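You operate a simulated robot arm through the tools that you are given. There is no shell and no other tool.

You run a simulated robot arm. Do the job below in one go: nothing can be reset, and whatever is moved stays where it is left.

JOB
Put the cream housing that says "PART 4" from the top of the drawer bench on top of the vented silver case and the cream housing labelled "PART 7" on top of the small spool there. Put the SIZE 2 white filter from the top of the side bench on the top of the far grey bench. Take the pulley and put it on the top of the far grey bench. The order is free. Set down upright: white filter.

The check looks at the end state, three seconds after you hand in, the way a careful person would. Anything else that was tipped, shoved, dropped, spilled or broken makes it a failure.

ROBOT AND FRAMES
A 6-joint arm with a four-finger gripper on a trunk, on a base that drives. Base frame: it is fixed to the floor where the robot stands at the start and does not move with it; the origin is under the middle of the robot, x ahead of it, y to its left, z up; the surface under the hand at the start is at about z = 840. Readings come in mm, rad, newtons and seconds.
With the tool pointing down near the work surface it reaches from about 280 to 700 mm from the robot's upright axis, wherever it stands. Its first joint turns from -2.897 to 2.897 rad. Places, roughly: pulley [-6250, 7000, 750]; top of the far grey bench [-6400, 9300, 700]; white filter [-6500, 6750, 750]. Payload 3.43 kg.
Tool frame: the origin (TCP) lies between the finger pads and is the grasp point; the fingertips stand 30 mm ahead of it; z points along the fingers, y is the line along which they close. Largest opening 120 mm; the body of the gripper starts 85 mm behind the TCP.
Orientation is that of the tool frame in the base frame, as a unit quaternion [w, x, y, z]. With the fingers straight down and closing along the base's y, the tool's x points along the base's -x, its y along +y and its z along -z.

CONTROLS
- The arm moves only by the tool move_arm. Its argument "deltas" is a list of rows, each an object (a shift or turn left out is 0, a gripper value left out holds the last) with "slide": the shift along the tool's x, y, z in mm, a list of three; "dr": the turn, a rotation vector about the tool's x, y, z in rad, a list of three. In form: [{"slide": [dx, dy, dz], "dr": [ax, ay, az]}, ...]. A call has 1 to 20 rows; each row is the pose to reach, as a shift and turn from the pose commanded when the call began, along the tool's axes at that moment. "grip" is the gripper command, from -1 (shut) to 1 (fully open), values between in proportion, set as the call begins (left out, the last holds). Rows are played at 5 a second. More than 50 mm and 0.15 rad between two rows, or a gripper value outside its range, and nothing of the call is played. A pose out of reach is approached as far as the arm can. The call stops where the force on the tool passes 40 N (or 10 N more than at its start, if that is more) or the arm is blocked; 0.2 s more then pass. The fingers move at their own pace and stop on an object; they squeeze with about 30 N. The grip force told is the motor's: it shows also when the fingers shut on nothing. Time passes only in rows, and 0.2 s behind the last, so rows that repeat a pose let the fingers close. The reply holds the time, the measured pose of the TCP, the force on the tool along the base axes, the opening and the grip force, in the units named above and with some noise, with the torque about the TCP (base axes, N m) and any sound that the robot's microphone picked up.
- Cameras (640 x 400 px; columns grow to the right, rows downward): "scene" is now at [55.5, 134.4, 1658.4]; the picture's right is [-0.08, -1.00, 0.00], its down [-0.79, 0.06, -0.61] and it looks along [0.60, -0.05, -0.79] (base axes); focal length 282 px, centre (320, 200). "wrist" rides on the gripper at [71, -17, -120] in the tool frame; the picture's right is [0.23, 0.97, 0.00], its down [-0.81, 0.19, -0.55] and it looks along [-0.54, 0.13, 0.83] (tool axes); focal length 275 px, centre (320, 200). There is no depth. A picture from a camera that has moved, and an enlarged one, comes with that camera's place and axes in the base frame and with its lens.
- grab_frame(camera): a new picture of that camera. No time passes.
- lift_body(by): slides the trunk up (or, below 0, down) by that many mm; the arm and the scene camera ride with it, the base frame stays. It gives what a move gives, with no picture.
- base_move(legs): drives the robot by 1 to 6 legs, each [ahead, left, turn to the left] in mm, mm and rad, along the robot's own axes; the way and the turn of a leg run together, so that a leg with both is an arc; at most 1500 mm and 3.142 rad a leg. The arm and the cameras ride along, it lands a little off, and it stops where it bumps. It gives what a move gives.
- head_to(pan, tilt): turns the head with the scene camera to pan (to the left, within 2.094 rad either way) and tilt (down, from -0.506 to 1.204), counted from straight ahead of the robot. It gives what a move gives.
- enlarge(camera, box): a new picture of the part [left, top, right, bottom] of that camera's present view, enlarged. No time passes.
- sign_off(): hands the job in; it is judged then, once.

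Places have to be worked out from the pictures, the camera data and where the tool is seen. Open the gripper and draw the arm clear of the work before you hand the job in, unless the task says otherwise.

The tools are called by a JSON object that holds its "fn" and its "kwargs". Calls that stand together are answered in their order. move_arm: Moves the arm, as the interface text tells. Its arguments: {"type":"object","properties":{"deltas":{"type":"array","items":{"type":"object","properties":{"slide":{"type":"array","items":{"type":"number"}},"dr":{"type":"array","items":{"type":"number"}}}}},"grip":{"type":"number"}},"required":["deltas"]} The other tools are called the same way: lift_body (by) slides the trunk up or down; base_move (legs) drives the base; head_to (pan, tilt) turns the head that bears the scene camera; grab_frame (camera) takes a picture; enlarge (camera, box) takes an enlarged picture of a part of a camera's view; sign_off () hands the job in.

At the start:

```text
time_s: 0.0
tcp_pos: [481.8, 12.1, 1152.2]
orientation: [0.0, 0.001, 1.0, 0.0]
force: [0.2, -0.6, 0.1]
torque: [0.01, -0.01, -0.02]
finger_gap: 120.0
gripper_force: 0.1
trunk travel left (down, up): [-175.0, 265.0]
robot x, y, heading: [2.0, 3.1, 0.001]
head pan, tilt: [-0.077, 0.92]
```

scene: 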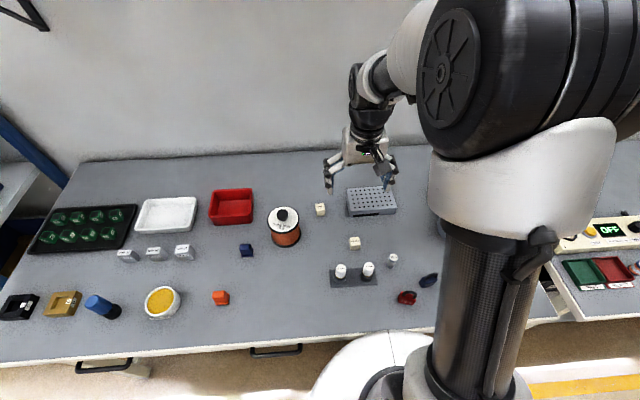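
wrist: 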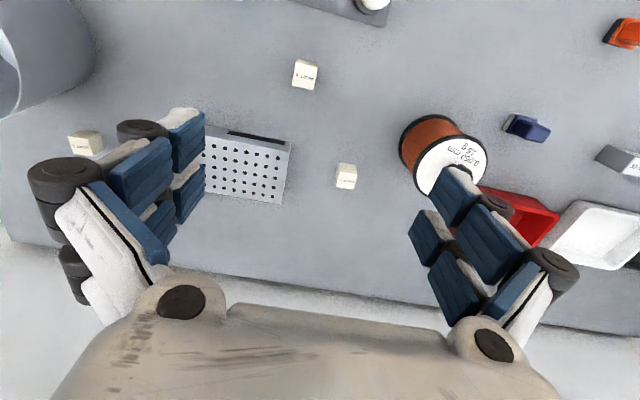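

I see a drawer bench with several cream blocks, a vented silver case and a copper spool. I'll enlarge both views to read the labels.

{"fn": "enlarge", "kwargs": {"camera": "wrist", "box": [280, 40, 380, 200]}}

{"fn": "enlarge", "kwargs": {"camera": "scene", "box": [260, 170, 420, 270]}}

{"fn": "enlarge", "kwargs": {"camera": "wrist", "box": [40, 100, 140, 180]}}

{"fn": "enlarge", "kwargs": {"camera": "scene", "box": [320, 230, 460, 310]}}

```text
2.50 times, centred on (330, 120) of wrist
camera zoom: at [409.9, -5.8, 1273.2], right [-0.23, 0.97, 0.0], down [0.81, 0.19, 0.55], along [0.54, 0.13, -0.83], focal length 688 px, centre (295, 400)
```

zoom: 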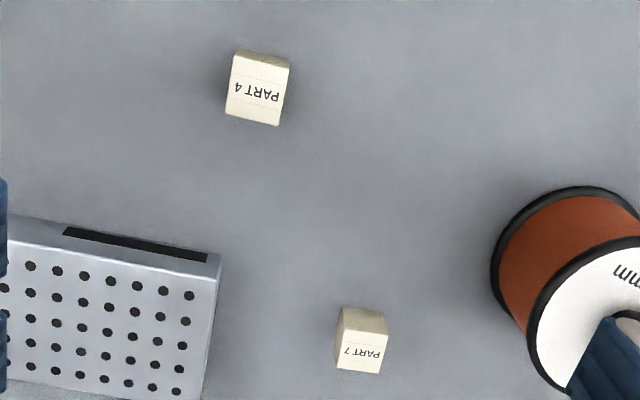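

```text
4.00 times, centred on (340, 220) of scene
camera zoom: at [55.5, 134.4, 1658.4], right [-0.08, -1.0, 0.0], down [-0.79, 0.06, -0.61], along [0.6, -0.05, -0.79], focal length 1126 px, centre (240, 120)
```

zoom: 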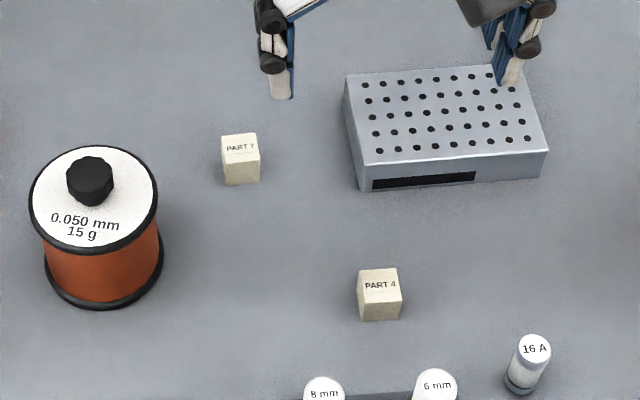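

```text
5.00 times, centred on (90, 140) of wrist
camera zoom: at [409.9, -5.8, 1273.2], right [-0.23, 0.97, 0.0], down [0.81, 0.19, 0.55], along [0.54, 0.13, -0.83], focal length 1376 px, centre (1470, 500)
```

zoom: 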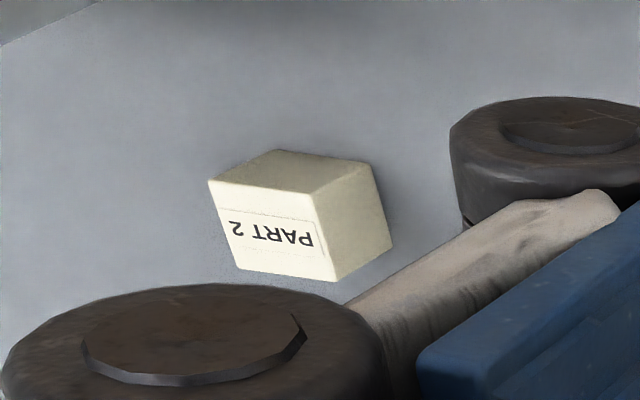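

```text
4.57 times, centred on (390, 270) of scene
camera zoom: at [55.5, 134.4, 1658.4], right [-0.08, -1.0, 0.0], down [-0.79, 0.06, -0.61], along [0.6, -0.05, -0.79], focal length 1287 px, centre (0, -120)
```

zoom: 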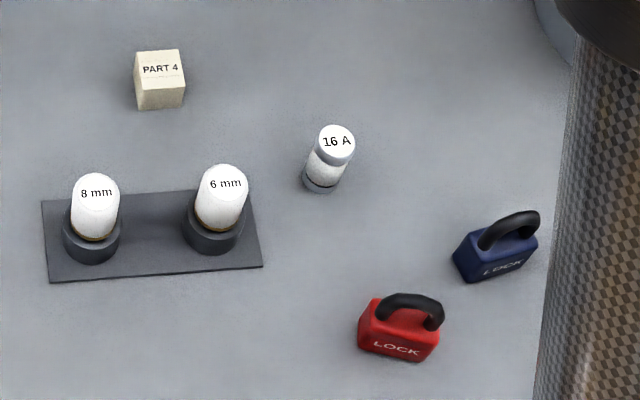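

PART 4 is near (484,-12), PART 7 near (626,90), the spool near (552,210) and the case near (640,-95). There is something black on top of the spool, so I'll zoom in on it and then look around the bench.

{"fn": "enlarge", "kwargs": {"camera": "scene", "box": [260, 195, 310, 255]}}

{"fn": "enlarge", "kwargs": {"camera": "scene", "box": [0, 180, 200, 330]}}

{"fn": "enlarge", "kwargs": {"camera": "wrist", "box": [390, 90, 640, 250]}}

```text
6.67 times, centred on (285, 225) of scene
camera zoom: at [55.5, 134.4, 1658.4], right [-0.08, -1.0, 0.0], down [-0.79, 0.06, -0.61], along [0.6, -0.05, -0.79], focal length 1877 px, centre (553, 33)
```

zoom: 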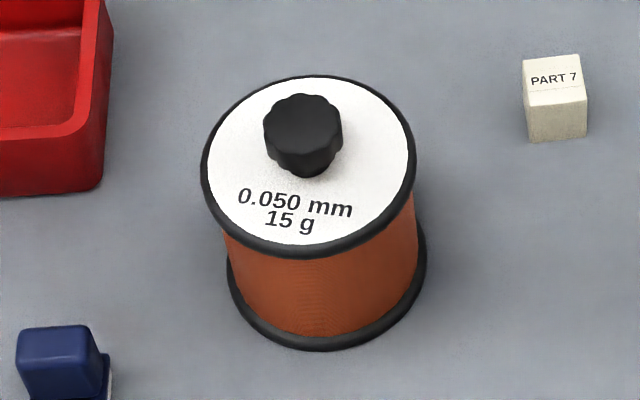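

```text
2.67 times, centred on (100, 255) of scene
camera zoom: at [55.5, 134.4, 1658.4], right [-0.08, -1.0, 0.0], down [-0.79, 0.06, -0.61], along [0.6, -0.05, -0.79], focal length 751 px, centre (907, 53)
```

zoom: 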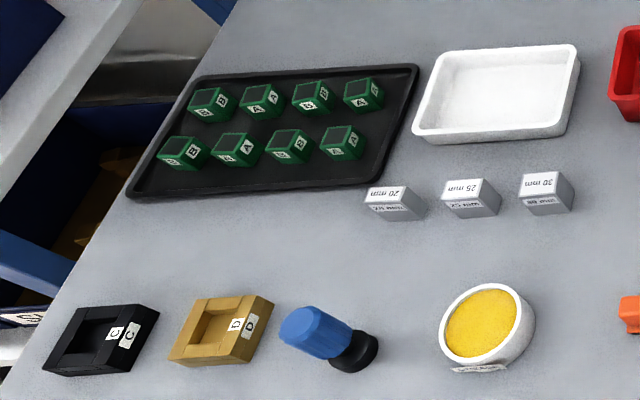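

```text
2.50 times, centred on (515, 170) of wrist
camera zoom: at [409.9, -5.8, 1273.2], right [-0.23, 0.97, 0.0], down [0.81, 0.19, 0.55], along [0.54, 0.13, -0.83], focal length 688 px, centre (-168, 275)
```

zoom: 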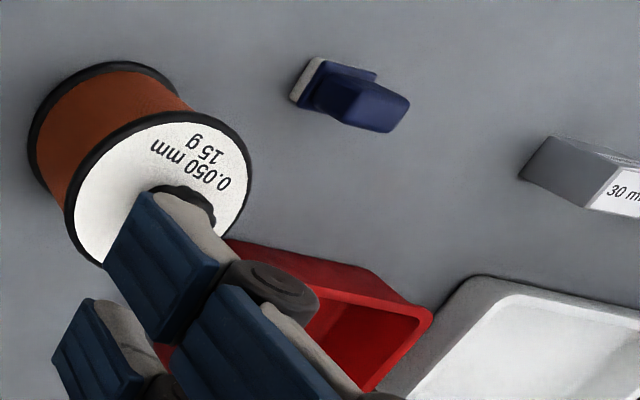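

The knob sits in the middle of the spool's flange, and there appears to be enough room beside it for a ~30 mm cube. First I'll lower over PART 4 with the gripper half open and look with the wrist camera.

{"fn": "move_arm", "kwargs": {"deltas": [{"slide": [-2, -13, 45]}, {"slide": [-4, -26, 90]}, {"slide": [-4, -26, 135]}, {"slide": [-4, -26, 180]}, {"slide": [-4, -26, 200]}, {"slide": [-4, -26, 200]}], "grip": 0.1}}

{"fn": "grab_frame", "kwargs": {"camera": "wrist"}}

{"fn": "grab_frame", "kwargs": {"camera": "scene"}}

```text
time_s: 1.4
tcp_pos: [487.5, -12.3, 952.6]
orientation: [-0.001, 0.0, 1.0, -0.001]
force: [-1.3, -0.2, -0.1]
torque: [0.01, 0.02, 0.0]
finger_gap: 66.0
gripper_force: 0.0
trunk travel left (down, up): [-175.0, 265.0]
robot x, y, heading: [-2.1, -0.2, 0.001]
head pan, tilt: [-0.077, 0.92]
```

```text
taken
camera wrist: at [415.9, -31.3, 1073.3], right [-0.23, 0.97, 0.0], down [0.81, 0.19, 0.55], along [0.54, 0.13, -0.83], focal length 275 px, centre (320, 200)
```

wrist: 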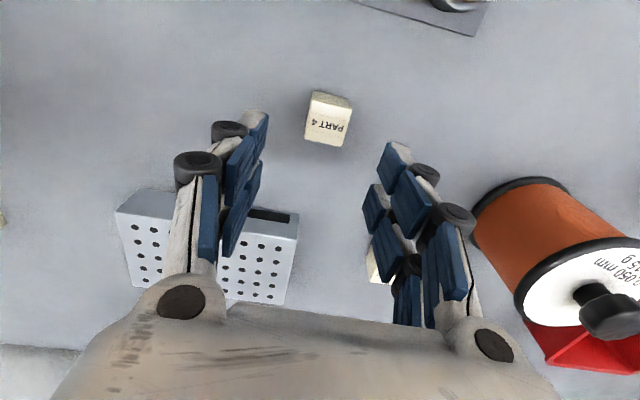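

```text
taken
camera scene: at [55.4, 134.3, 1658.4], right [-0.08, -1.0, 0.0], down [-0.79, 0.06, -0.61], along [0.6, -0.05, -0.79], focal length 282 px, centre (320, 200)
```

scene: 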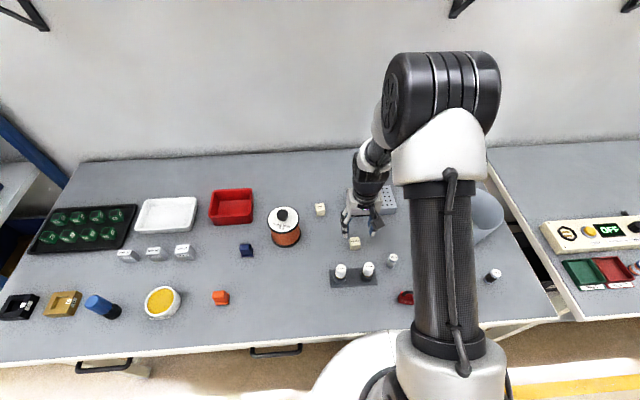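

PART 4 shows slightly turned in the wrist view. I'll enlarge it to get its corners, and the spool with the knob.

{"fn": "enlarge", "kwargs": {"camera": "wrist", "box": [280, 75, 376, 135]}}

{"fn": "enlarge", "kwargs": {"camera": "wrist", "box": [440, 160, 640, 360]}}

```text
6.67 times, centred on (328, 105) of wrist
camera zoom: at [415.9, -31.3, 1073.3], right [-0.23, 0.97, 0.0], down [0.81, 0.19, 0.55], along [0.54, 0.13, -0.83], focal length 1835 px, centre (267, 833)
```

zoom: 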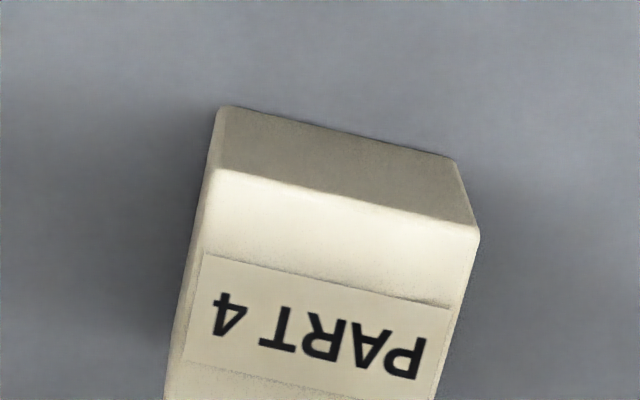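

```text
2.00 times, centred on (540, 260) of wrist
camera zoom: at [415.9, -31.3, 1073.3], right [-0.23, 0.97, 0.0], down [0.81, 0.19, 0.55], along [0.54, 0.13, -0.83], focal length 551 px, centre (-120, 80)
```

zoom: 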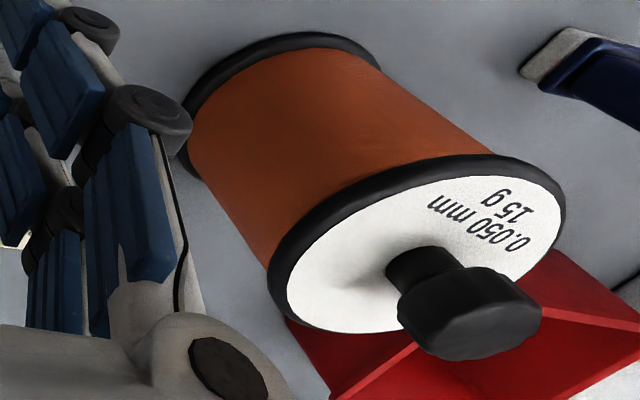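

PART 4 is a cube of about 30 mm, square to the axes, centred near (480.6,-10). I'll shift by about (-6,+4), lower so the tips are about 5 mm above the bench, and close.

{"fn": "move_arm", "kwargs": {"deltas": [{"slide": [6.3, 4.3, 0]}, {"slide": [6.3, 4.3, 25]}, {"slide": [6.3, 4.3, 50]}, {"slide": [6.3, 4.3, 65]}, {"slide": [6.3, 4.3, 77]}, {"slide": [6.3, 4.3, 77]}]}}

{"fn": "grab_frame", "kwargs": {"camera": "wrist"}}

```text
time_s: 2.8
tcp_pos: [479.4, -9.6, 874.2]
orientation: [0.0, 0.001, 1.0, 0.0]
force: [0.5, -0.3, 0.3]
torque: [-0.01, -0.01, -0.01]
finger_gap: 65.9
gripper_force: 0.1
trunk travel left (down, up): [-175.0, 265.0]
robot x, y, heading: [-1.3, 1.5, -0.0]
head pan, tilt: [-0.077, 0.92]
```

```text
taken
camera wrist: at [406.3, -26.9, 996.7], right [-0.23, 0.97, 0.0], down [0.81, 0.19, 0.55], along [0.54, 0.13, -0.83], focal length 275 px, centre (320, 200)
```

wrist: 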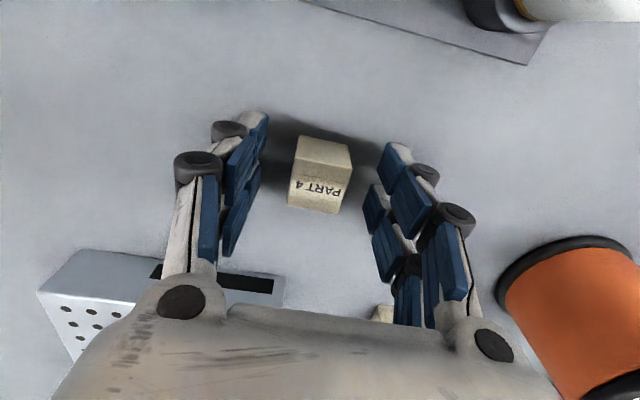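

The cube is between the pads, so I'll close and then lift.

{"fn": "move_arm", "kwargs": {"deltas": [{"slide": [0, 0, 0]}, {"slide": [0, 0, 0]}, {"slide": [0, 0, 0]}, {"slide": [0, 0, 0]}, {"slide": [0, 0, -10]}, {"slide": [0, 0, -50]}, {"slide": [0, 0, -90]}, {"slide": [0, 0, -90]}], "grip": -1}}

{"fn": "grab_frame", "kwargs": {"camera": "wrist"}}

```text
time_s: 4.6
tcp_pos: [479.8, -10.9, 966.1]
orientation: [0.0, 0.0, 1.0, 0.001]
force: [0.1, -0.6, -0.3]
torque: [-0.01, 0.03, 0.01]
finger_gap: 29.3
gripper_force: 29.8
trunk travel left (down, up): [-175.0, 265.0]
robot x, y, heading: [1.1, -3.7, 0.002]
head pan, tilt: [-0.077, 0.92]
```

```text
taken
camera wrist: at [408.0, -28.2, 1087.3], right [-0.23, 0.97, 0.0], down [0.81, 0.19, 0.55], along [0.54, 0.13, -0.83], focal length 275 px, centre (320, 200)
```

wrist: 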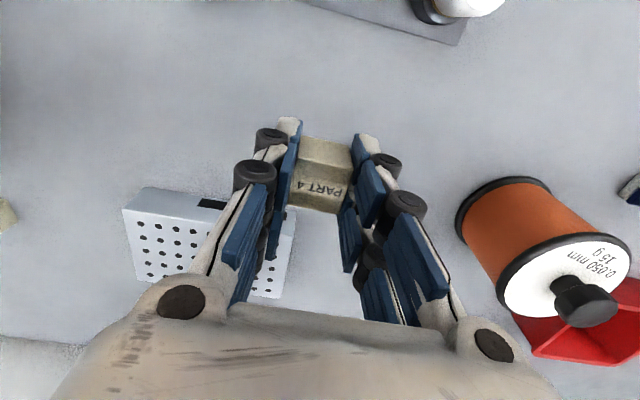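

PART 4 is held (gap 29.3). I'll measure the silver case before bringing the cube over it.

{"fn": "enlarge", "kwargs": {"camera": "wrist", "box": [110, 170, 310, 310]}}

{"fn": "enlarge", "kwargs": {"camera": "scene", "box": [310, 160, 430, 260]}}

```text
2.86 times, centred on (210, 240) of wrist
camera zoom: at [408.0, -28.2, 1087.3], right [-0.23, 0.97, 0.0], down [0.81, 0.19, 0.55], along [0.54, 0.13, -0.83], focal length 786 px, centre (634, 86)
```

zoom: 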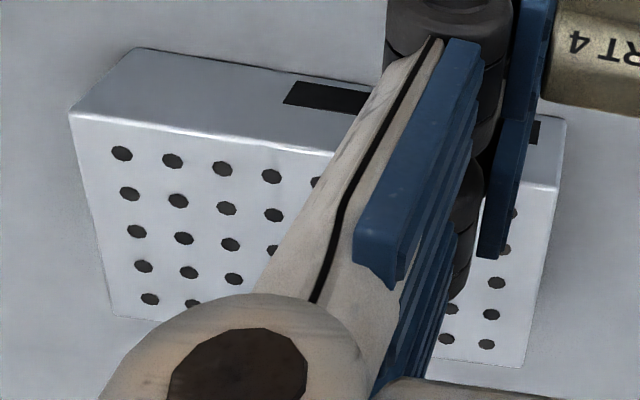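

```text
4.00 times, centred on (370, 210) of scene
camera zoom: at [55.8, 134.3, 1658.3], right [-0.08, -1.0, 0.0], down [-0.79, 0.06, -0.61], along [0.6, -0.05, -0.8], focal length 1126 px, centre (120, 160)
```

zoom: 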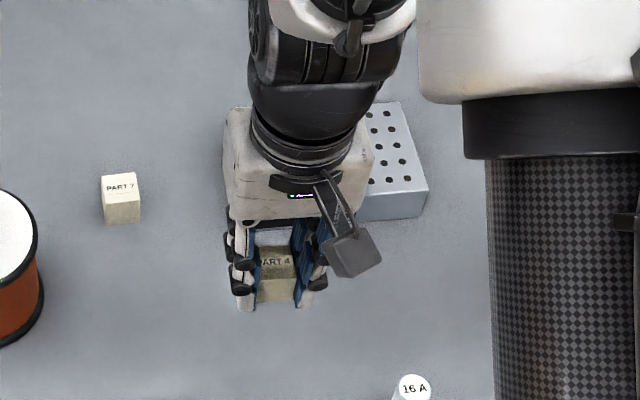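

The case top is at z≈882, centred near (641,-90), about 158×97 mm. I'll carry the cube over its centre and lower to just above it.

{"fn": "move_arm", "kwargs": {"deltas": [{"slide": [-35, -17, 0]}, {"slide": [-70, -35, 0]}, {"slide": [-105, -53, 0]}, {"slide": [-140, -70, 0]}, {"slide": [-158, -79, 0]}, {"slide": [-158, -79, 20]}, {"slide": [-158, -79, 40]}, {"slide": [-158, -79, 42]}]}}

{"fn": "grab_frame", "kwargs": {"camera": "wrist"}}

```text
time_s: 6.4
tcp_pos: [635.9, -89.4, 923.4]
orientation: [0.0, 0.0, 1.0, 0.001]
force: [-0.9, 0.2, -0.6]
torque: [0.02, 0.0, -0.01]
finger_gap: 29.3
gripper_force: 29.8
trunk travel left (down, up): [-175.0, 265.0]
robot x, y, heading: [-0.0, 1.0, 0.006]
head pan, tilt: [-0.077, 0.92]
```

```text
taken
camera wrist: at [564.3, -107.7, 1044.5], right [-0.23, 0.97, 0.0], down [0.81, 0.19, 0.55], along [0.54, 0.13, -0.83], focal length 275 px, centre (320, 200)
```

wrist: 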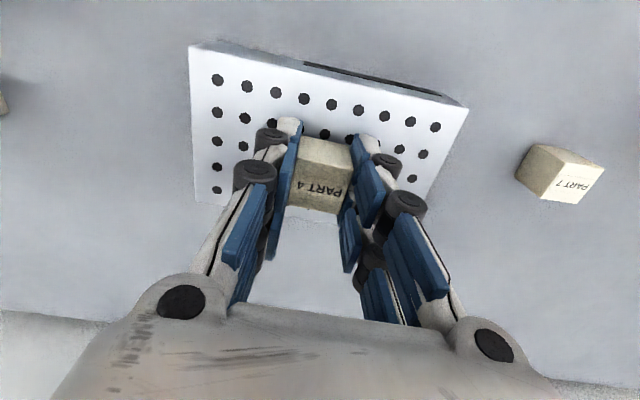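

The cube sits over the middle of the case with about 6 mm of clearance. I'll lower in small steps.

{"fn": "move_arm", "kwargs": {"deltas": [{"slide": [0, 0, 2]}, {"slide": [0, 0, 4]}, {"slide": [0, 0, 5]}, {"slide": [0, 0, 5]}]}}

```text
time_s: 7.4
tcp_pos: [637.1, -88.9, 918.5]
orientation: [0.0, 0.0, 1.0, 0.001]
force: [-0.8, 0.0, -1.1]
torque: [-0.02, 0.02, 0.02]
finger_gap: 29.2
gripper_force: 29.7
trunk travel left (down, up): [-175.0, 265.0]
robot x, y, heading: [-1.0, 1.6, 0.003]
head pan, tilt: [-0.077, 0.92]
```

No contact force yet, so I'll go another 1.5 mm.

{"fn": "move_arm", "kwargs": {"deltas": [{"slide": [0, 0, 0.8]}, {"slide": [0, 0, 1.5]}, {"slide": [0, 0, 1.5]}]}}

```text
time_s: 8.2
tcp_pos: [638.0, -88.6, 918.5]
orientation: [0.0, 0.0, 1.0, 0.0]
force: [-1.0, -1.5, 7.9]
torque: [-0.05, 0.06, 0.01]
finger_gap: 29.0
gripper_force: 29.8
trunk travel left (down, up): [-175.0, 265.0]
robot x, y, heading: [0.7, 1.3, 0.004]
head pan, tilt: [-0.077, 0.92]
```

There is contact at about 8 N. I'll open to release and rise straight up.

{"fn": "move_arm", "kwargs": {"deltas": [{"slide": [0, 0, 0]}, {"slide": [0, 0, 0]}, {"slide": [0, 0, 0]}, {"slide": [0, 0, -30]}, {"slide": [0, 0, -70]}, {"slide": [0, 0, -70]}], "grip": 0.1}}

{"fn": "grab_frame", "kwargs": {"camera": "wrist"}}

```text
time_s: 9.6
tcp_pos: [639.7, -87.6, 985.0]
orientation: [0.0, 0.0, 1.0, 0.001]
force: [0.6, 0.3, 0.1]
torque: [0.0, 0.0, 0.0]
finger_gap: 66.1
gripper_force: 0.0
trunk travel left (down, up): [-175.0, 265.0]
robot x, y, heading: [-1.2, -2.0, 0.002]
head pan, tilt: [-0.077, 0.92]
```

```text
taken
camera wrist: at [568.6, -105.4, 1105.7], right [-0.23, 0.97, 0.0], down [0.81, 0.19, 0.55], along [0.54, 0.13, -0.83], focal length 275 px, centre (320, 200)
```

wrist: 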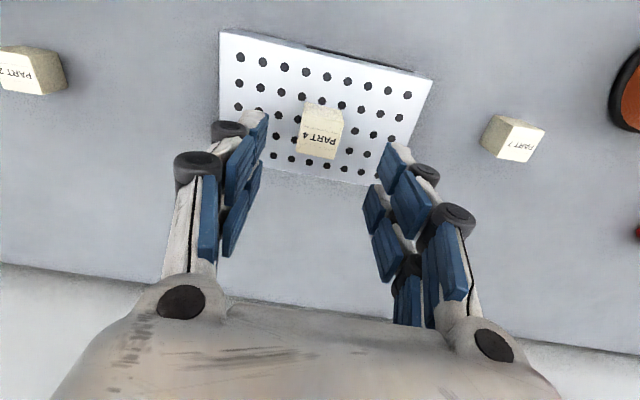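

PART 4 rests on the case. I'll move over PART 7 near (626,90) and look.

{"fn": "move_arm", "kwargs": {"deltas": [{"slide": [4, 45, 0]}, {"slide": [8, 90, 0]}, {"slide": [12, 135, 0]}, {"slide": [14, 178, 0]}, {"slide": [14, 178, 20]}, {"slide": [14, 178, 30]}, {"slide": [14, 178, 30]}]}}

{"fn": "grab_frame", "kwargs": {"camera": "wrist"}}

{"fn": "enlarge", "kwargs": {"camera": "wrist", "box": [280, 75, 376, 155]}}

{"fn": "enlarge", "kwargs": {"camera": "wrist", "box": [400, 40, 640, 240]}}

```text
time_s: 11.2
tcp_pos: [624.3, 93.1, 956.7]
orientation: [0.0, 0.0, 1.0, 0.001]
force: [-0.2, 0.7, 0.4]
torque: [-0.01, 0.02, -0.01]
finger_gap: 66.3
gripper_force: 0.1
trunk travel left (down, up): [-175.0, 265.0]
robot x, y, heading: [2.6, -0.4, -0.003]
head pan, tilt: [-0.077, 0.92]
```

```text
taken
camera wrist: at [553.0, 74.6, 1077.1], right [-0.23, 0.97, 0.0], down [0.81, 0.19, 0.55], along [0.54, 0.13, -0.83], focal length 275 px, centre (320, 200)
```

wrist: 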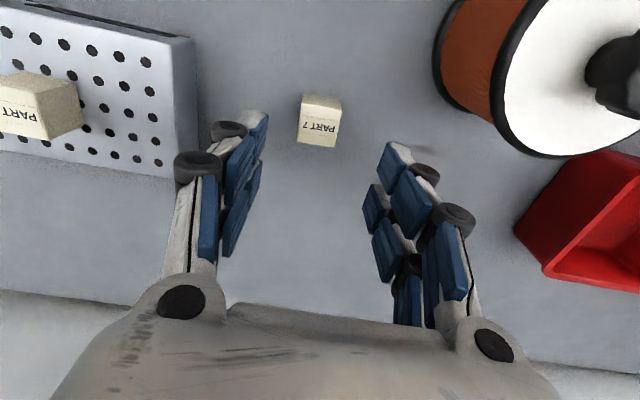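

```text
5.00 times, centred on (328, 115) of wrist
camera zoom: at [553.0, 74.6, 1077.1], right [-0.23, 0.97, 0.0], down [0.81, 0.19, 0.55], along [0.54, 0.13, -0.83], focal length 1376 px, centre (280, 625)
```

zoom: 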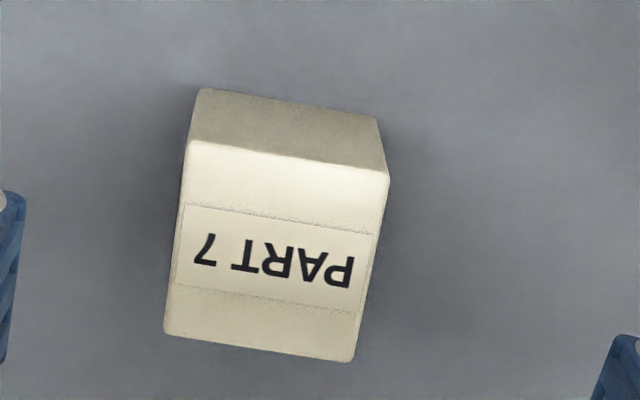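

```text
2.00 times, centred on (520, 140) of wrist
camera zoom: at [553.0, 74.6, 1077.1], right [-0.23, 0.97, 0.0], down [0.81, 0.19, 0.55], along [0.54, 0.13, -0.83], focal length 551 px, centre (-80, 320)
```

zoom: 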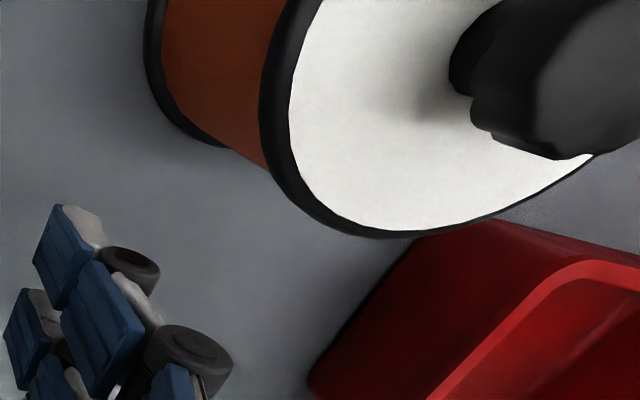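

PART 7 is centred near (621.8,90.4), yawed about +0.075 rad, with its top at 870. I'll align, lower and grip.

{"fn": "move_arm", "kwargs": {"deltas": [{"slide": [2.2, -1.2, 0], "dr": [0, 0, -0.075]}, {"slide": [2.2, -1.2, 25], "dr": [0, 0, -0.075]}, {"slide": [2.2, -1.2, 50], "dr": [0, 0, -0.075]}, {"slide": [2.2, -1.2, 68], "dr": [0, 0, -0.075]}, {"slide": [2.2, -1.2, 80.5], "dr": [0, 0, -0.075]}, {"slide": [2.2, -1.2, 80.5], "dr": [0, 0, -0.075]}]}}

{"fn": "grab_frame", "kwargs": {"camera": "wrist"}}

```text
time_s: 12.6
tcp_pos: [621.6, 88.9, 875.2]
orientation: [0.0, -0.038, 0.999, 0.0]
force: [0.7, 0.7, 0.1]
torque: [0.0, 0.01, 0.02]
finger_gap: 66.2
gripper_force: 0.0
trunk travel left (down, up): [-175.0, 265.0]
robot x, y, heading: [-3.6, 1.7, -0.001]
head pan, tilt: [-0.077, 0.92]
```

```text
taken
camera wrist: at [551.6, 66.6, 996.4], right [-0.3, 0.95, 0.0], down [0.79, 0.25, 0.55], along [0.53, 0.17, -0.83], focal length 275 px, centre (320, 200)
```

wrist: 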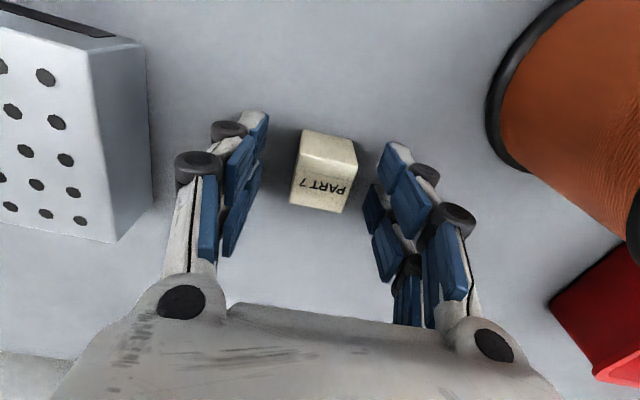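

The cube is well placed between the pads. I'll close and lift to about z=1040.

{"fn": "move_arm", "kwargs": {"deltas": [{"slide": [0, 0, 0]}, {"slide": [0, 0, 0]}, {"slide": [0, 0, 0]}, {"slide": [0, 0, 0]}, {"slide": [0, 0, -10]}, {"slide": [0, 0, -50]}, {"slide": [0, 0, -95]}, {"slide": [0, 0, -140]}, {"slide": [0, 0, -180]}, {"slide": [0, 0, -180], "dr": [0, 0, 0.075]}], "grip": -1}}

{"fn": "grab_frame", "kwargs": {"camera": "wrist"}}

{"fn": "grab_frame", "kwargs": {"camera": "scene"}}

```text
time_s: 14.8
tcp_pos: [621.9, 90.5, 1056.8]
orientation: [0.0, 0.0, 1.0, -0.001]
force: [-0.4, -0.8, -0.2]
torque: [0.0, 0.01, 0.01]
finger_gap: 29.2
gripper_force: 30.0
trunk travel left (down, up): [-175.0, 265.0]
robot x, y, heading: [-3.4, 1.8, 0.0]
head pan, tilt: [-0.077, 0.92]
```

```text
taken
camera wrist: at [550.8, 72.5, 1177.8], right [-0.23, 0.97, 0.0], down [0.81, 0.19, 0.55], along [0.54, 0.13, -0.83], focal length 275 px, centre (320, 200)
```

wrist: 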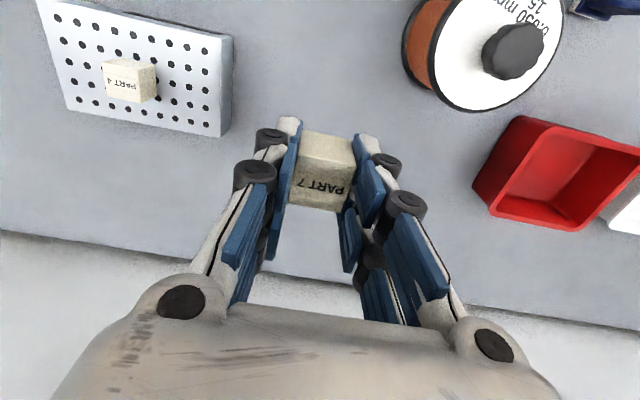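

```text
taken
camera scene: at [55.9, 134.4, 1658.3], right [-0.08, -1.0, 0.0], down [-0.79, 0.06, -0.61], along [0.6, -0.05, -0.8], focal length 282 px, centre (320, 200)
```

scene: 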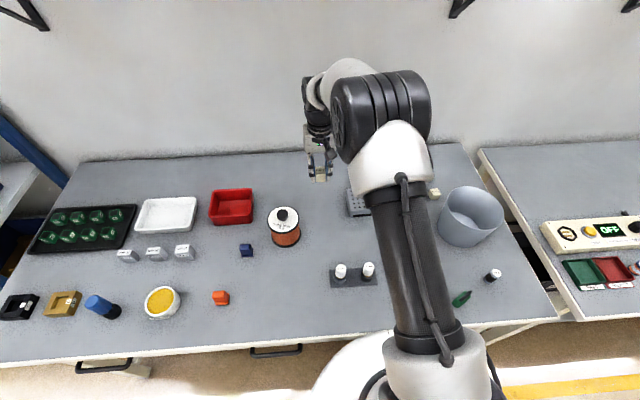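

PART 7 is held. I'll measure the spool more closely from both cameras.

{"fn": "enlarge", "kwargs": {"camera": "scene", "box": [260, 195, 308, 255]}}

{"fn": "move_arm", "kwargs": {"deltas": [{"slide": [40, -20, 0]}, {"slide": [80, -40, 0]}, {"slide": [110, -60, 0]}, {"slide": [110, -60, 0]}]}}

{"fn": "grab_frame", "kwargs": {"camera": "wrist"}}

{"fn": "enlarge", "kwargs": {"camera": "wrist", "box": [400, 80, 560, 240]}}

```text
6.67 times, centred on (284, 225) of scene
camera zoom: at [55.9, 134.4, 1658.3], right [-0.08, -1.0, 0.0], down [-0.79, 0.06, -0.61], along [0.6, -0.05, -0.8], focal length 1877 px, centre (560, 33)
```

zoom: 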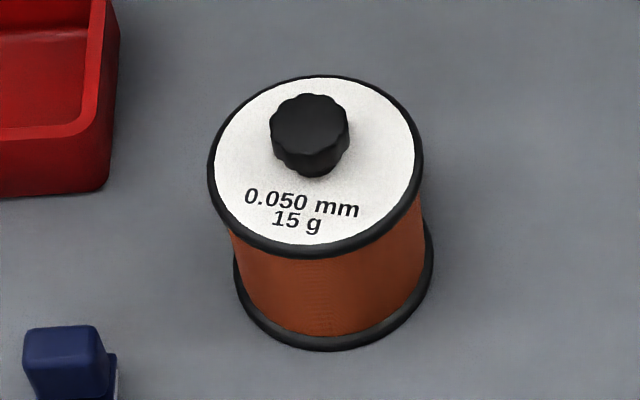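

```text
time_s: 15.8
tcp_pos: [513.0, 29.0, 1054.9]
orientation: [0.0, 0.0, 1.0, 0.0]
force: [0.8, 0.1, -1.2]
torque: [-0.02, 0.01, -0.02]
finger_gap: 29.4
gripper_force: 30.0
trunk travel left (down, up): [-175.0, 265.0]
robot x, y, heading: [-3.2, -1.4, -0.003]
head pan, tilt: [-0.077, 0.92]
```

```text
taken
camera wrist: at [441.1, 11.2, 1176.9], right [-0.23, 0.97, 0.0], down [0.81, 0.19, 0.55], along [0.54, 0.13, -0.83], focal length 275 px, centre (320, 200)
```

wrist: 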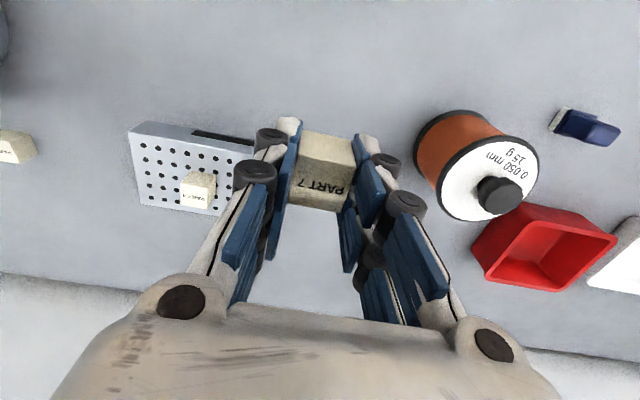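

```text
2.50 times, centred on (480, 160) of wrist
camera zoom: at [441.1, 11.2, 1176.9], right [-0.23, 0.97, 0.0], down [0.81, 0.19, 0.55], along [0.54, 0.13, -0.83], focal length 688 px, centre (-80, 300)
```

zoom: 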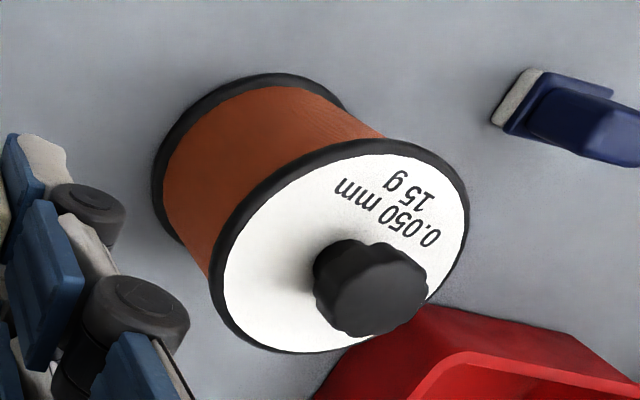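

The spool centre is near (539,210) with its flange top at about 928–935. The knob is about 34 mm wide, so the cube fits on the near side of the flange. I'll move to above (502,210) and check from both cameras.

{"fn": "move_arm", "kwargs": {"deltas": [{"slide": [5, 45, 0]}, {"slide": [10, 90, 0]}, {"slide": [10, 135, 0]}, {"slide": [10, 180, 0]}, {"slide": [10, 180, 0]}]}}

{"fn": "grab_frame", "kwargs": {"camera": "wrist"}}

{"fn": "enlarge", "kwargs": {"camera": "scene", "box": [230, 160, 350, 260]}}

```text
time_s: 17.0
tcp_pos: [502.4, 206.3, 1053.9]
orientation: [0.0, 0.0, 1.0, 0.0]
force: [0.7, 0.4, -0.9]
torque: [0.01, -0.01, 0.0]
finger_gap: 29.1
gripper_force: 29.6
trunk travel left (down, up): [-175.0, 265.0]
robot x, y, heading: [-3.3, -1.2, 0.004]
head pan, tilt: [-0.077, 0.92]
```

```text
taken
camera wrist: at [430.5, 189.7, 1175.2], right [-0.23, 0.97, 0.0], down [0.81, 0.19, 0.55], along [0.54, 0.13, -0.83], focal length 275 px, centre (320, 200)
```

wrist: 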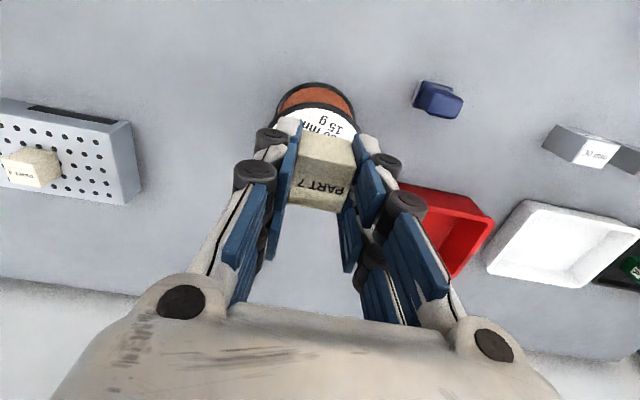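

```text
4.00 times, centred on (290, 210) of scene
camera zoom: at [55.4, 133.7, 1658.4], right [-0.08, -1.0, 0.0], down [-0.79, 0.06, -0.61], along [0.6, -0.05, -0.79], focal length 1126 px, centre (440, 160)
```

zoom: 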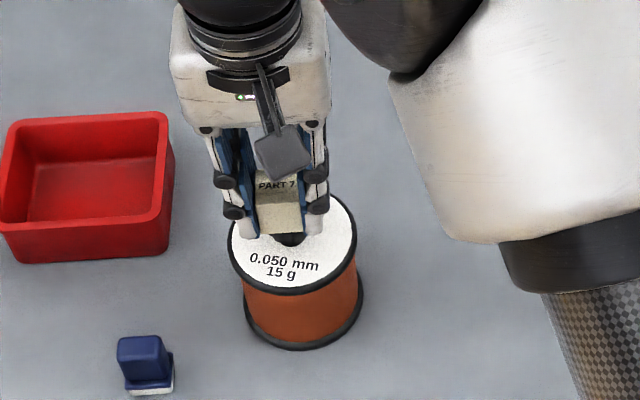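

I'll enlarge the wrist view of the spool's near edges to pin its position.

{"fn": "enlarge", "kwargs": {"camera": "wrist", "box": [260, 70, 372, 150]}}

```text
5.00 times, centred on (316, 110) of wrist
camera zoom: at [430.5, 189.7, 1175.2], right [-0.23, 0.97, 0.0], down [0.81, 0.19, 0.55], along [0.54, 0.13, -0.83], focal length 1376 px, centre (340, 650)
```

zoom: 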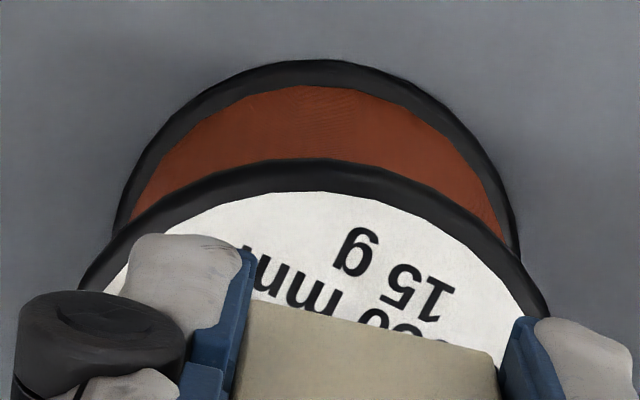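

A circle fit puts the spool at (539,211), R≈48, flange top about 938. The target cube centre is (502,211), so I'll shift y by +4 and descend to just above the flange.

{"fn": "move_arm", "kwargs": {"deltas": [{"slide": [0, 4, 0]}, {"slide": [0, 4, 30]}, {"slide": [0, 4, 55]}, {"slide": [0, 4, 70]}, {"slide": [0, 4, 72]}, {"slide": [0, 4, 72]}]}}

{"fn": "grab_frame", "kwargs": {"camera": "wrist"}}

{"fn": "enlarge", "kwargs": {"camera": "scene", "box": [240, 180, 336, 260]}}

```text
time_s: 18.4
tcp_pos: [500.8, 212.0, 983.8]
orientation: [0.0, 0.001, 1.0, 0.0]
force: [-1.5, -0.1, -0.1]
torque: [0.02, -0.01, 0.03]
finger_gap: 29.2
gripper_force: 29.9
trunk travel left (down, up): [-175.0, 265.0]
robot x, y, heading: [2.4, -0.5, -0.001]
head pan, tilt: [-0.077, 0.92]
```

```text
taken
camera wrist: at [428.7, 193.7, 1105.4], right [-0.23, 0.97, 0.0], down [0.81, 0.19, 0.55], along [0.54, 0.13, -0.83], focal length 275 px, centre (320, 200)
```

wrist: 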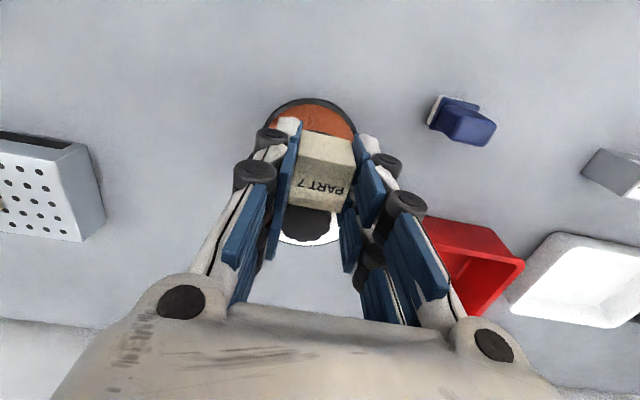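

```text
5.00 times, centred on (288, 220) of scene
camera zoom: at [55.5, 134.4, 1658.4], right [-0.08, -1.0, 0.0], down [-0.79, 0.06, -0.61], along [0.6, -0.05, -0.8], focal length 1408 px, centre (480, 100)
```

zoom: 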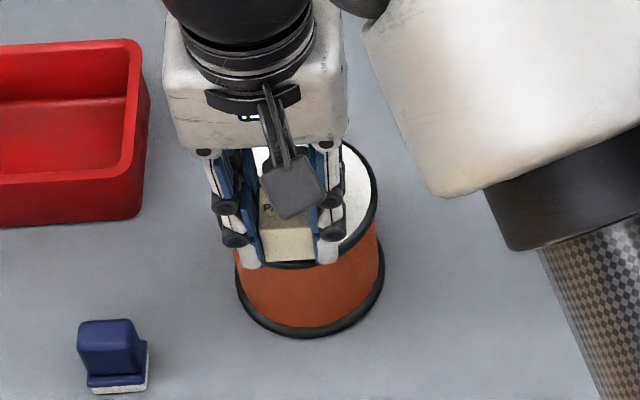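

I'll check the gap between the cube and the knob in the wrist view.

{"fn": "enlarge", "kwargs": {"camera": "wrist", "box": [250, 90, 370, 260]}}

```text
2.35 times, centred on (310, 175) of wrist
camera zoom: at [428.7, 193.7, 1105.4], right [-0.23, 0.97, 0.0], down [0.81, 0.19, 0.55], along [0.54, 0.13, -0.83], focal length 648 px, centre (344, 259)
```

zoom: 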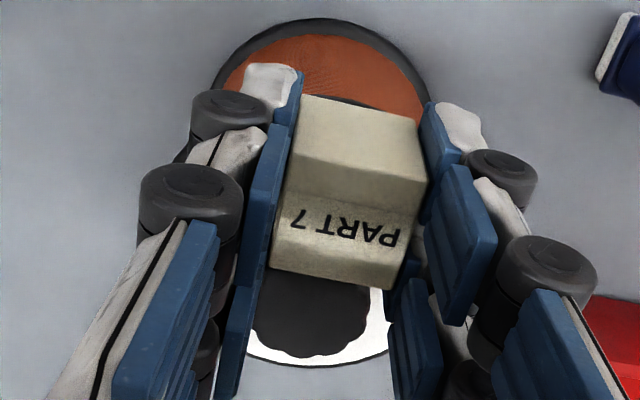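

The cube's inner face is at x≈518 and the knob edge at about 524, so there is clearance. I'll go down in small steps to contact.

{"fn": "move_arm", "kwargs": {"deltas": [{"slide": [0, 0, 2]}, {"slide": [0, 0, 4]}, {"slide": [0, 0, 6]}, {"slide": [0, 0, 6]}]}}

```text
time_s: 19.4
tcp_pos: [499.7, 211.1, 978.3]
orientation: [0.0, 0.0, 1.0, 0.0]
force: [0.3, 0.9, -0.4]
torque: [-0.01, 0.0, -0.02]
finger_gap: 29.1
gripper_force: 30.0
trunk travel left (down, up): [-175.0, 265.0]
robot x, y, heading: [1.0, 0.8, 0.001]
head pan, tilt: [-0.077, 0.92]
```

No contact at a cube bottom of about 942, so I'll keep going down in small steps.

{"fn": "move_arm", "kwargs": {"deltas": [{"slide": [0, 0, 1]}, {"slide": [0, 0, 2]}, {"slide": [0, 0, 3]}, {"slide": [0, 0, 3]}]}}

```text
time_s: 20.4
tcp_pos: [500.6, 212.1, 975.4]
orientation: [0.0, -0.001, 1.0, 0.0]
force: [1.4, 0.3, -1.3]
torque: [0.01, -0.05, 0.01]
finger_gap: 29.2
gripper_force: 29.4
trunk travel left (down, up): [-175.0, 265.0]
robot x, y, heading: [0.2, 0.2, 0.001]
head pan, tilt: [-0.077, 0.92]
```

{"fn": "move_arm", "kwargs": {"deltas": [{"slide": [0, 0, 1]}, {"slide": [0, 0, 2]}, {"slide": [0, 0, 3]}, {"slide": [0, 0, 3]}]}}

{"fn": "enlarge", "kwargs": {"camera": "scene", "box": [260, 200, 320, 250]}}

```text
time_s: 21.4
tcp_pos: [501.1, 212.3, 972.3]
orientation: [0.0, -0.001, 1.0, 0.0]
force: [-0.7, 0.3, -0.9]
torque: [-0.01, -0.03, 0.0]
finger_gap: 29.0
gripper_force: 30.3
trunk travel left (down, up): [-175.0, 265.0]
robot x, y, heading: [-3.4, 0.9, 0.001]
head pan, tilt: [-0.077, 0.92]
```

```text
8.00 times, centred on (290, 225) of scene
camera zoom: at [55.5, 134.4, 1658.4], right [-0.08, -1.0, 0.0], down [-0.79, 0.06, -0.61], along [0.6, -0.05, -0.8], focal length 2252 px, centre (560, 0)
```

zoom: 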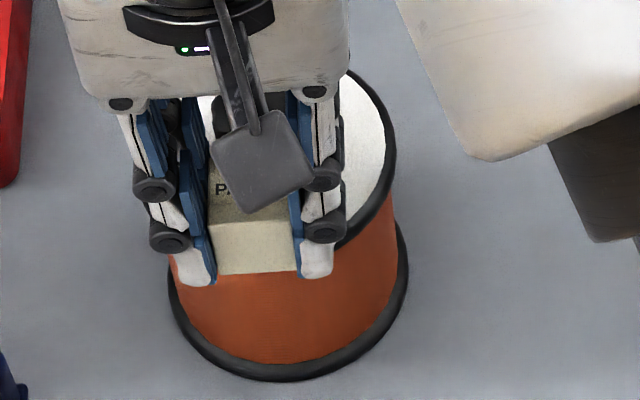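

The cube is still slightly above the rim (estimated top ≈934). I'll continue down in 1 mm steps.

{"fn": "move_arm", "kwargs": {"deltas": [{"slide": [0, 0, 1]}, {"slide": [0, 0, 2]}, {"slide": [0, 0, 2]}]}}

```text
time_s: 22.2
tcp_pos: [500.0, 212.8, 970.4]
orientation: [0.0, 0.0, 1.0, 0.0]
force: [0.2, -0.1, -0.3]
torque: [0.01, -0.03, 0.0]
finger_gap: 29.3
gripper_force: 29.9
trunk travel left (down, up): [-175.0, 265.0]
robot x, y, heading: [0.2, 1.8, -0.001]
head pan, tilt: [-0.077, 0.92]
```

{"fn": "move_arm", "kwargs": {"deltas": [{"slide": [0, 0, 1]}, {"slide": [0, 0, 2]}, {"slide": [0, 0, 2]}]}}

{"fn": "enlarge", "kwargs": {"camera": "wrist", "box": [250, 90, 370, 260]}}

```text
time_s: 23.0
tcp_pos: [500.6, 211.4, 969.7]
orientation: [0.002, 0.0, 1.0, 0.001]
force: [-2.2, 0.0, 16.9]
torque: [0.0, 0.1, 0.0]
finger_gap: 29.2
gripper_force: 30.3
trunk travel left (down, up): [-175.0, 265.0]
robot x, y, heading: [0.9, -0.6, 0.004]
head pan, tilt: [-0.077, 0.92]
```

```text
2.35 times, centred on (310, 175) of wrist
camera zoom: at [428.7, 193.7, 1091.2], right [-0.23, 0.97, 0.0], down [0.81, 0.19, 0.56], along [0.54, 0.13, -0.83], focal length 648 px, centre (344, 259)
```

zoom: 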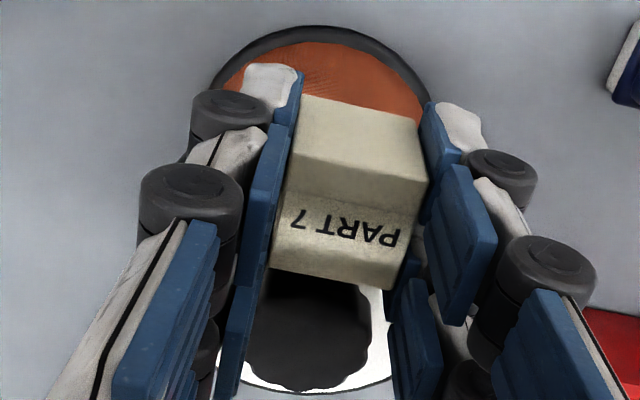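

Contact at about 17 N confirms the flange. I'll ease off 1 mm, open and rise straight up.

{"fn": "move_arm", "kwargs": {"deltas": [{"slide": [0, 0, -1]}, {"slide": [0, 0, -1]}]}}

{"fn": "move_arm", "kwargs": {"deltas": [{"slide": [0, 0, 0]}, {"slide": [0, 0, 0]}, {"slide": [0, 0, 0]}, {"slide": [0, 0, -20]}, {"slide": [0, 0, -60]}, {"slide": [0, 0, -100]}, {"slide": [0, 0, -100]}], "grip": 0.1}}

{"fn": "grab_frame", "kwargs": {"camera": "wrist"}}

```text
time_s: 23.6
tcp_pos: [501.2, 211.1, 969.9]
orientation: [0.001, 0.0, 1.0, 0.0]
force: [-0.6, 3.3, 10.6]
torque: [0.09, 0.04, 0.0]
finger_gap: 29.3
gripper_force: 30.0
trunk travel left (down, up): [-175.0, 265.0]
robot x, y, heading: [2.9, 3.7, -0.002]
head pan, tilt: [-0.077, 0.92]
```

```text
time_s: 25.2
tcp_pos: [502.1, 209.4, 1068.2]
orientation: [0.0, 0.001, 1.0, 0.0]
force: [0.9, 0.5, -0.3]
torque: [0.0, 0.02, 0.02]
finger_gap: 66.2
gripper_force: 0.0
trunk travel left (down, up): [-175.0, 265.0]
robot x, y, heading: [-0.6, -3.1, 0.001]
head pan, tilt: [-0.077, 0.92]
```

```text
taken
camera wrist: at [430.1, 192.0, 1189.4], right [-0.23, 0.97, 0.0], down [0.81, 0.19, 0.55], along [0.54, 0.13, -0.83], focal length 275 px, centre (320, 200)
```

wrist: 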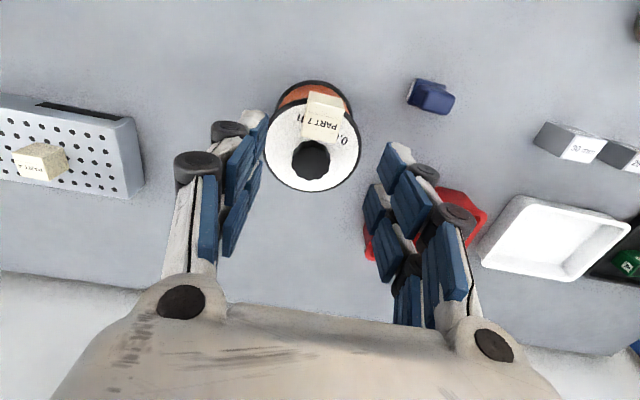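

{"fn": "enlarge", "kwargs": {"camera": "wrist", "box": [250, 70, 370, 200]}}

{"fn": "enlarge", "kwargs": {"camera": "scene", "box": [240, 170, 336, 260]}}

```text
3.08 times, centred on (310, 135) of wrist
camera zoom: at [430.1, 192.0, 1189.4], right [-0.23, 0.97, 0.0], down [0.81, 0.19, 0.55], along [0.54, 0.13, -0.83], focal length 847 px, centre (351, 400)
```

zoom: 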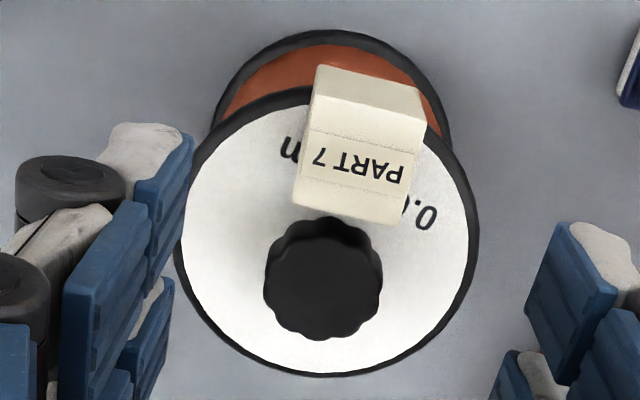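

```text
4.44 times, centred on (288, 215) of scene
camera zoom: at [55.8, 134.6, 1658.3], right [-0.08, -1.0, 0.0], down [-0.79, 0.06, -0.61], along [0.6, -0.05, -0.8], focal length 1251 px, centre (462, 133)
```

zoom: 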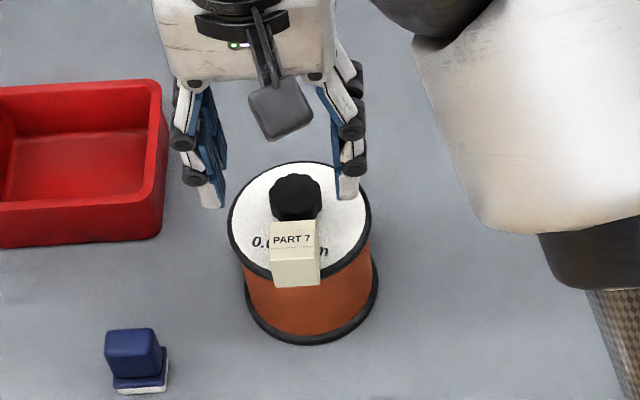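

PART 7 sits on the flange beside the knob and nothing else moved. I'll raise and draw in the arm, then look around with the head for the way to the other benches.

{"fn": "move_arm", "kwargs": {"deltas": [{"slide": [20, -45, -20]}, {"slide": [40, -90, -40]}, {"slide": [60, -135, -60]}, {"slide": [80, -180, -80]}, {"slide": [100, -205, -100]}, {"slide": [120, -210, -110]}, {"slide": [120, -210, -110]}]}}

{"fn": "head_to", "kwargs": {"pan": 1.2, "tilt": 0.25}}

{"fn": "grab_frame", "kwargs": {"camera": "scene"}}

{"fn": "head_to", "kwargs": {"pan": 2.09, "tilt": 0.25}}

{"fn": "grab_frame", "kwargs": {"camera": "scene"}}

{"fn": "head_to", "kwargs": {"pan": -2.09, "tilt": 0.25}}

{"fn": "grab_frame", "kwargs": {"camera": "scene"}}

```text
refused: row 1 steps farther than a row can; nothing moved
```

```text
time_s: 26.6
tcp_pos: [501.5, 209.3, 1067.9]
orientation: [0.0, 0.0, 1.0, 0.001]
force: [0.0, -0.3, 0.6]
torque: [0.03, 0.02, 0.01]
finger_gap: 66.2
gripper_force: 0.0
trunk travel left (down, up): [-175.0, 265.0]
robot x, y, heading: [-3.2, 1.9, -0.001]
head pan, tilt: [1.201, 0.25]
```

```text
taken
camera scene: at [15.1, 227.2, 1716.7], right [0.93, -0.36, 0.0], down [-0.09, -0.23, -0.97], along [0.35, 0.9, -0.25], focal length 282 px, centre (320, 200)
```

scene: 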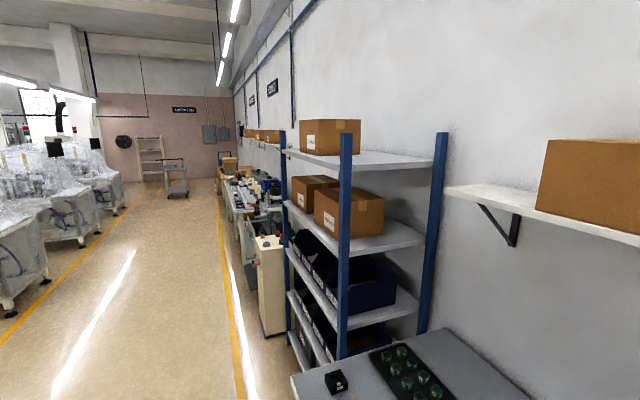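

```text
time_s: 27.8
tcp_pos: [501.6, 209.4, 1069.0]
orientation: [0.0, 0.001, 1.0, 0.0]
force: [0.5, 0.1, 0.5]
torque: [0.0, -0.01, 0.0]
finger_gap: 65.8
gripper_force: 0.1
trunk travel left (down, up): [-175.0, 265.0]
robot x, y, heading: [4.2, -3.2, 0.003]
head pan, tilt: [2.089, 0.25]
```

```text
taken
camera scene: at [-65.0, 221.3, 1716.7], right [0.87, 0.49, 0.0], down [0.12, -0.21, -0.97], along [-0.48, 0.84, -0.25], focal length 282 px, centre (320, 200)
```

scene: 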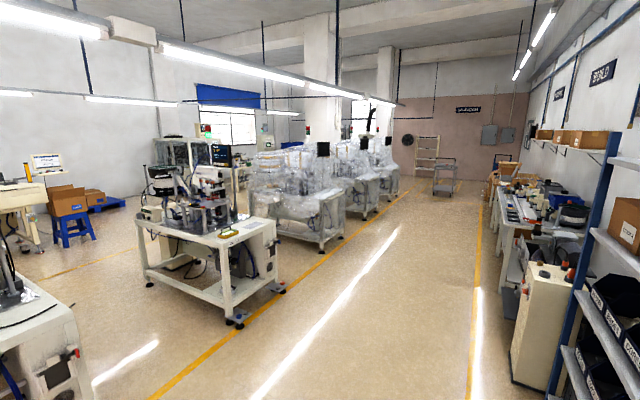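

```text
time_s: 31.2
tcp_pos: [501.7, 209.4, 1068.5]
orientation: [0.0, 0.0, 1.0, 0.0]
force: [0.1, 0.3, 0.2]
torque: [0.0, -0.01, -0.02]
finger_gap: 66.0
gripper_force: 0.0
trunk travel left (down, up): [-175.0, 265.0]
robot x, y, heading: [-2.7, 0.4, 0.0]
head pan, tilt: [-2.089, 0.25]
```

```text
taken
camera scene: at [-65.0, 59.0, 1716.7], right [-0.87, 0.5, 0.0], down [0.12, 0.21, -0.97], along [-0.48, -0.84, -0.25], focal length 282 px, centre (320, 200)
```

scene: 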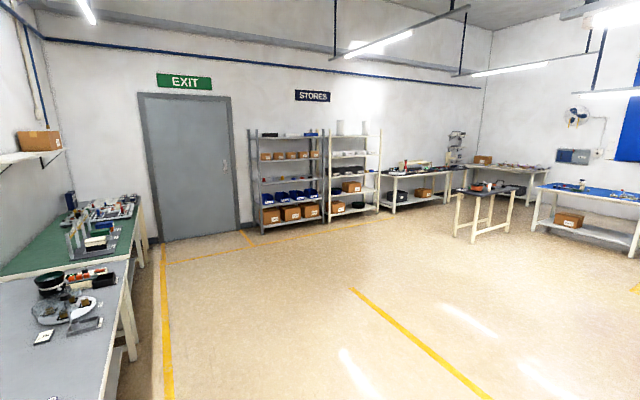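

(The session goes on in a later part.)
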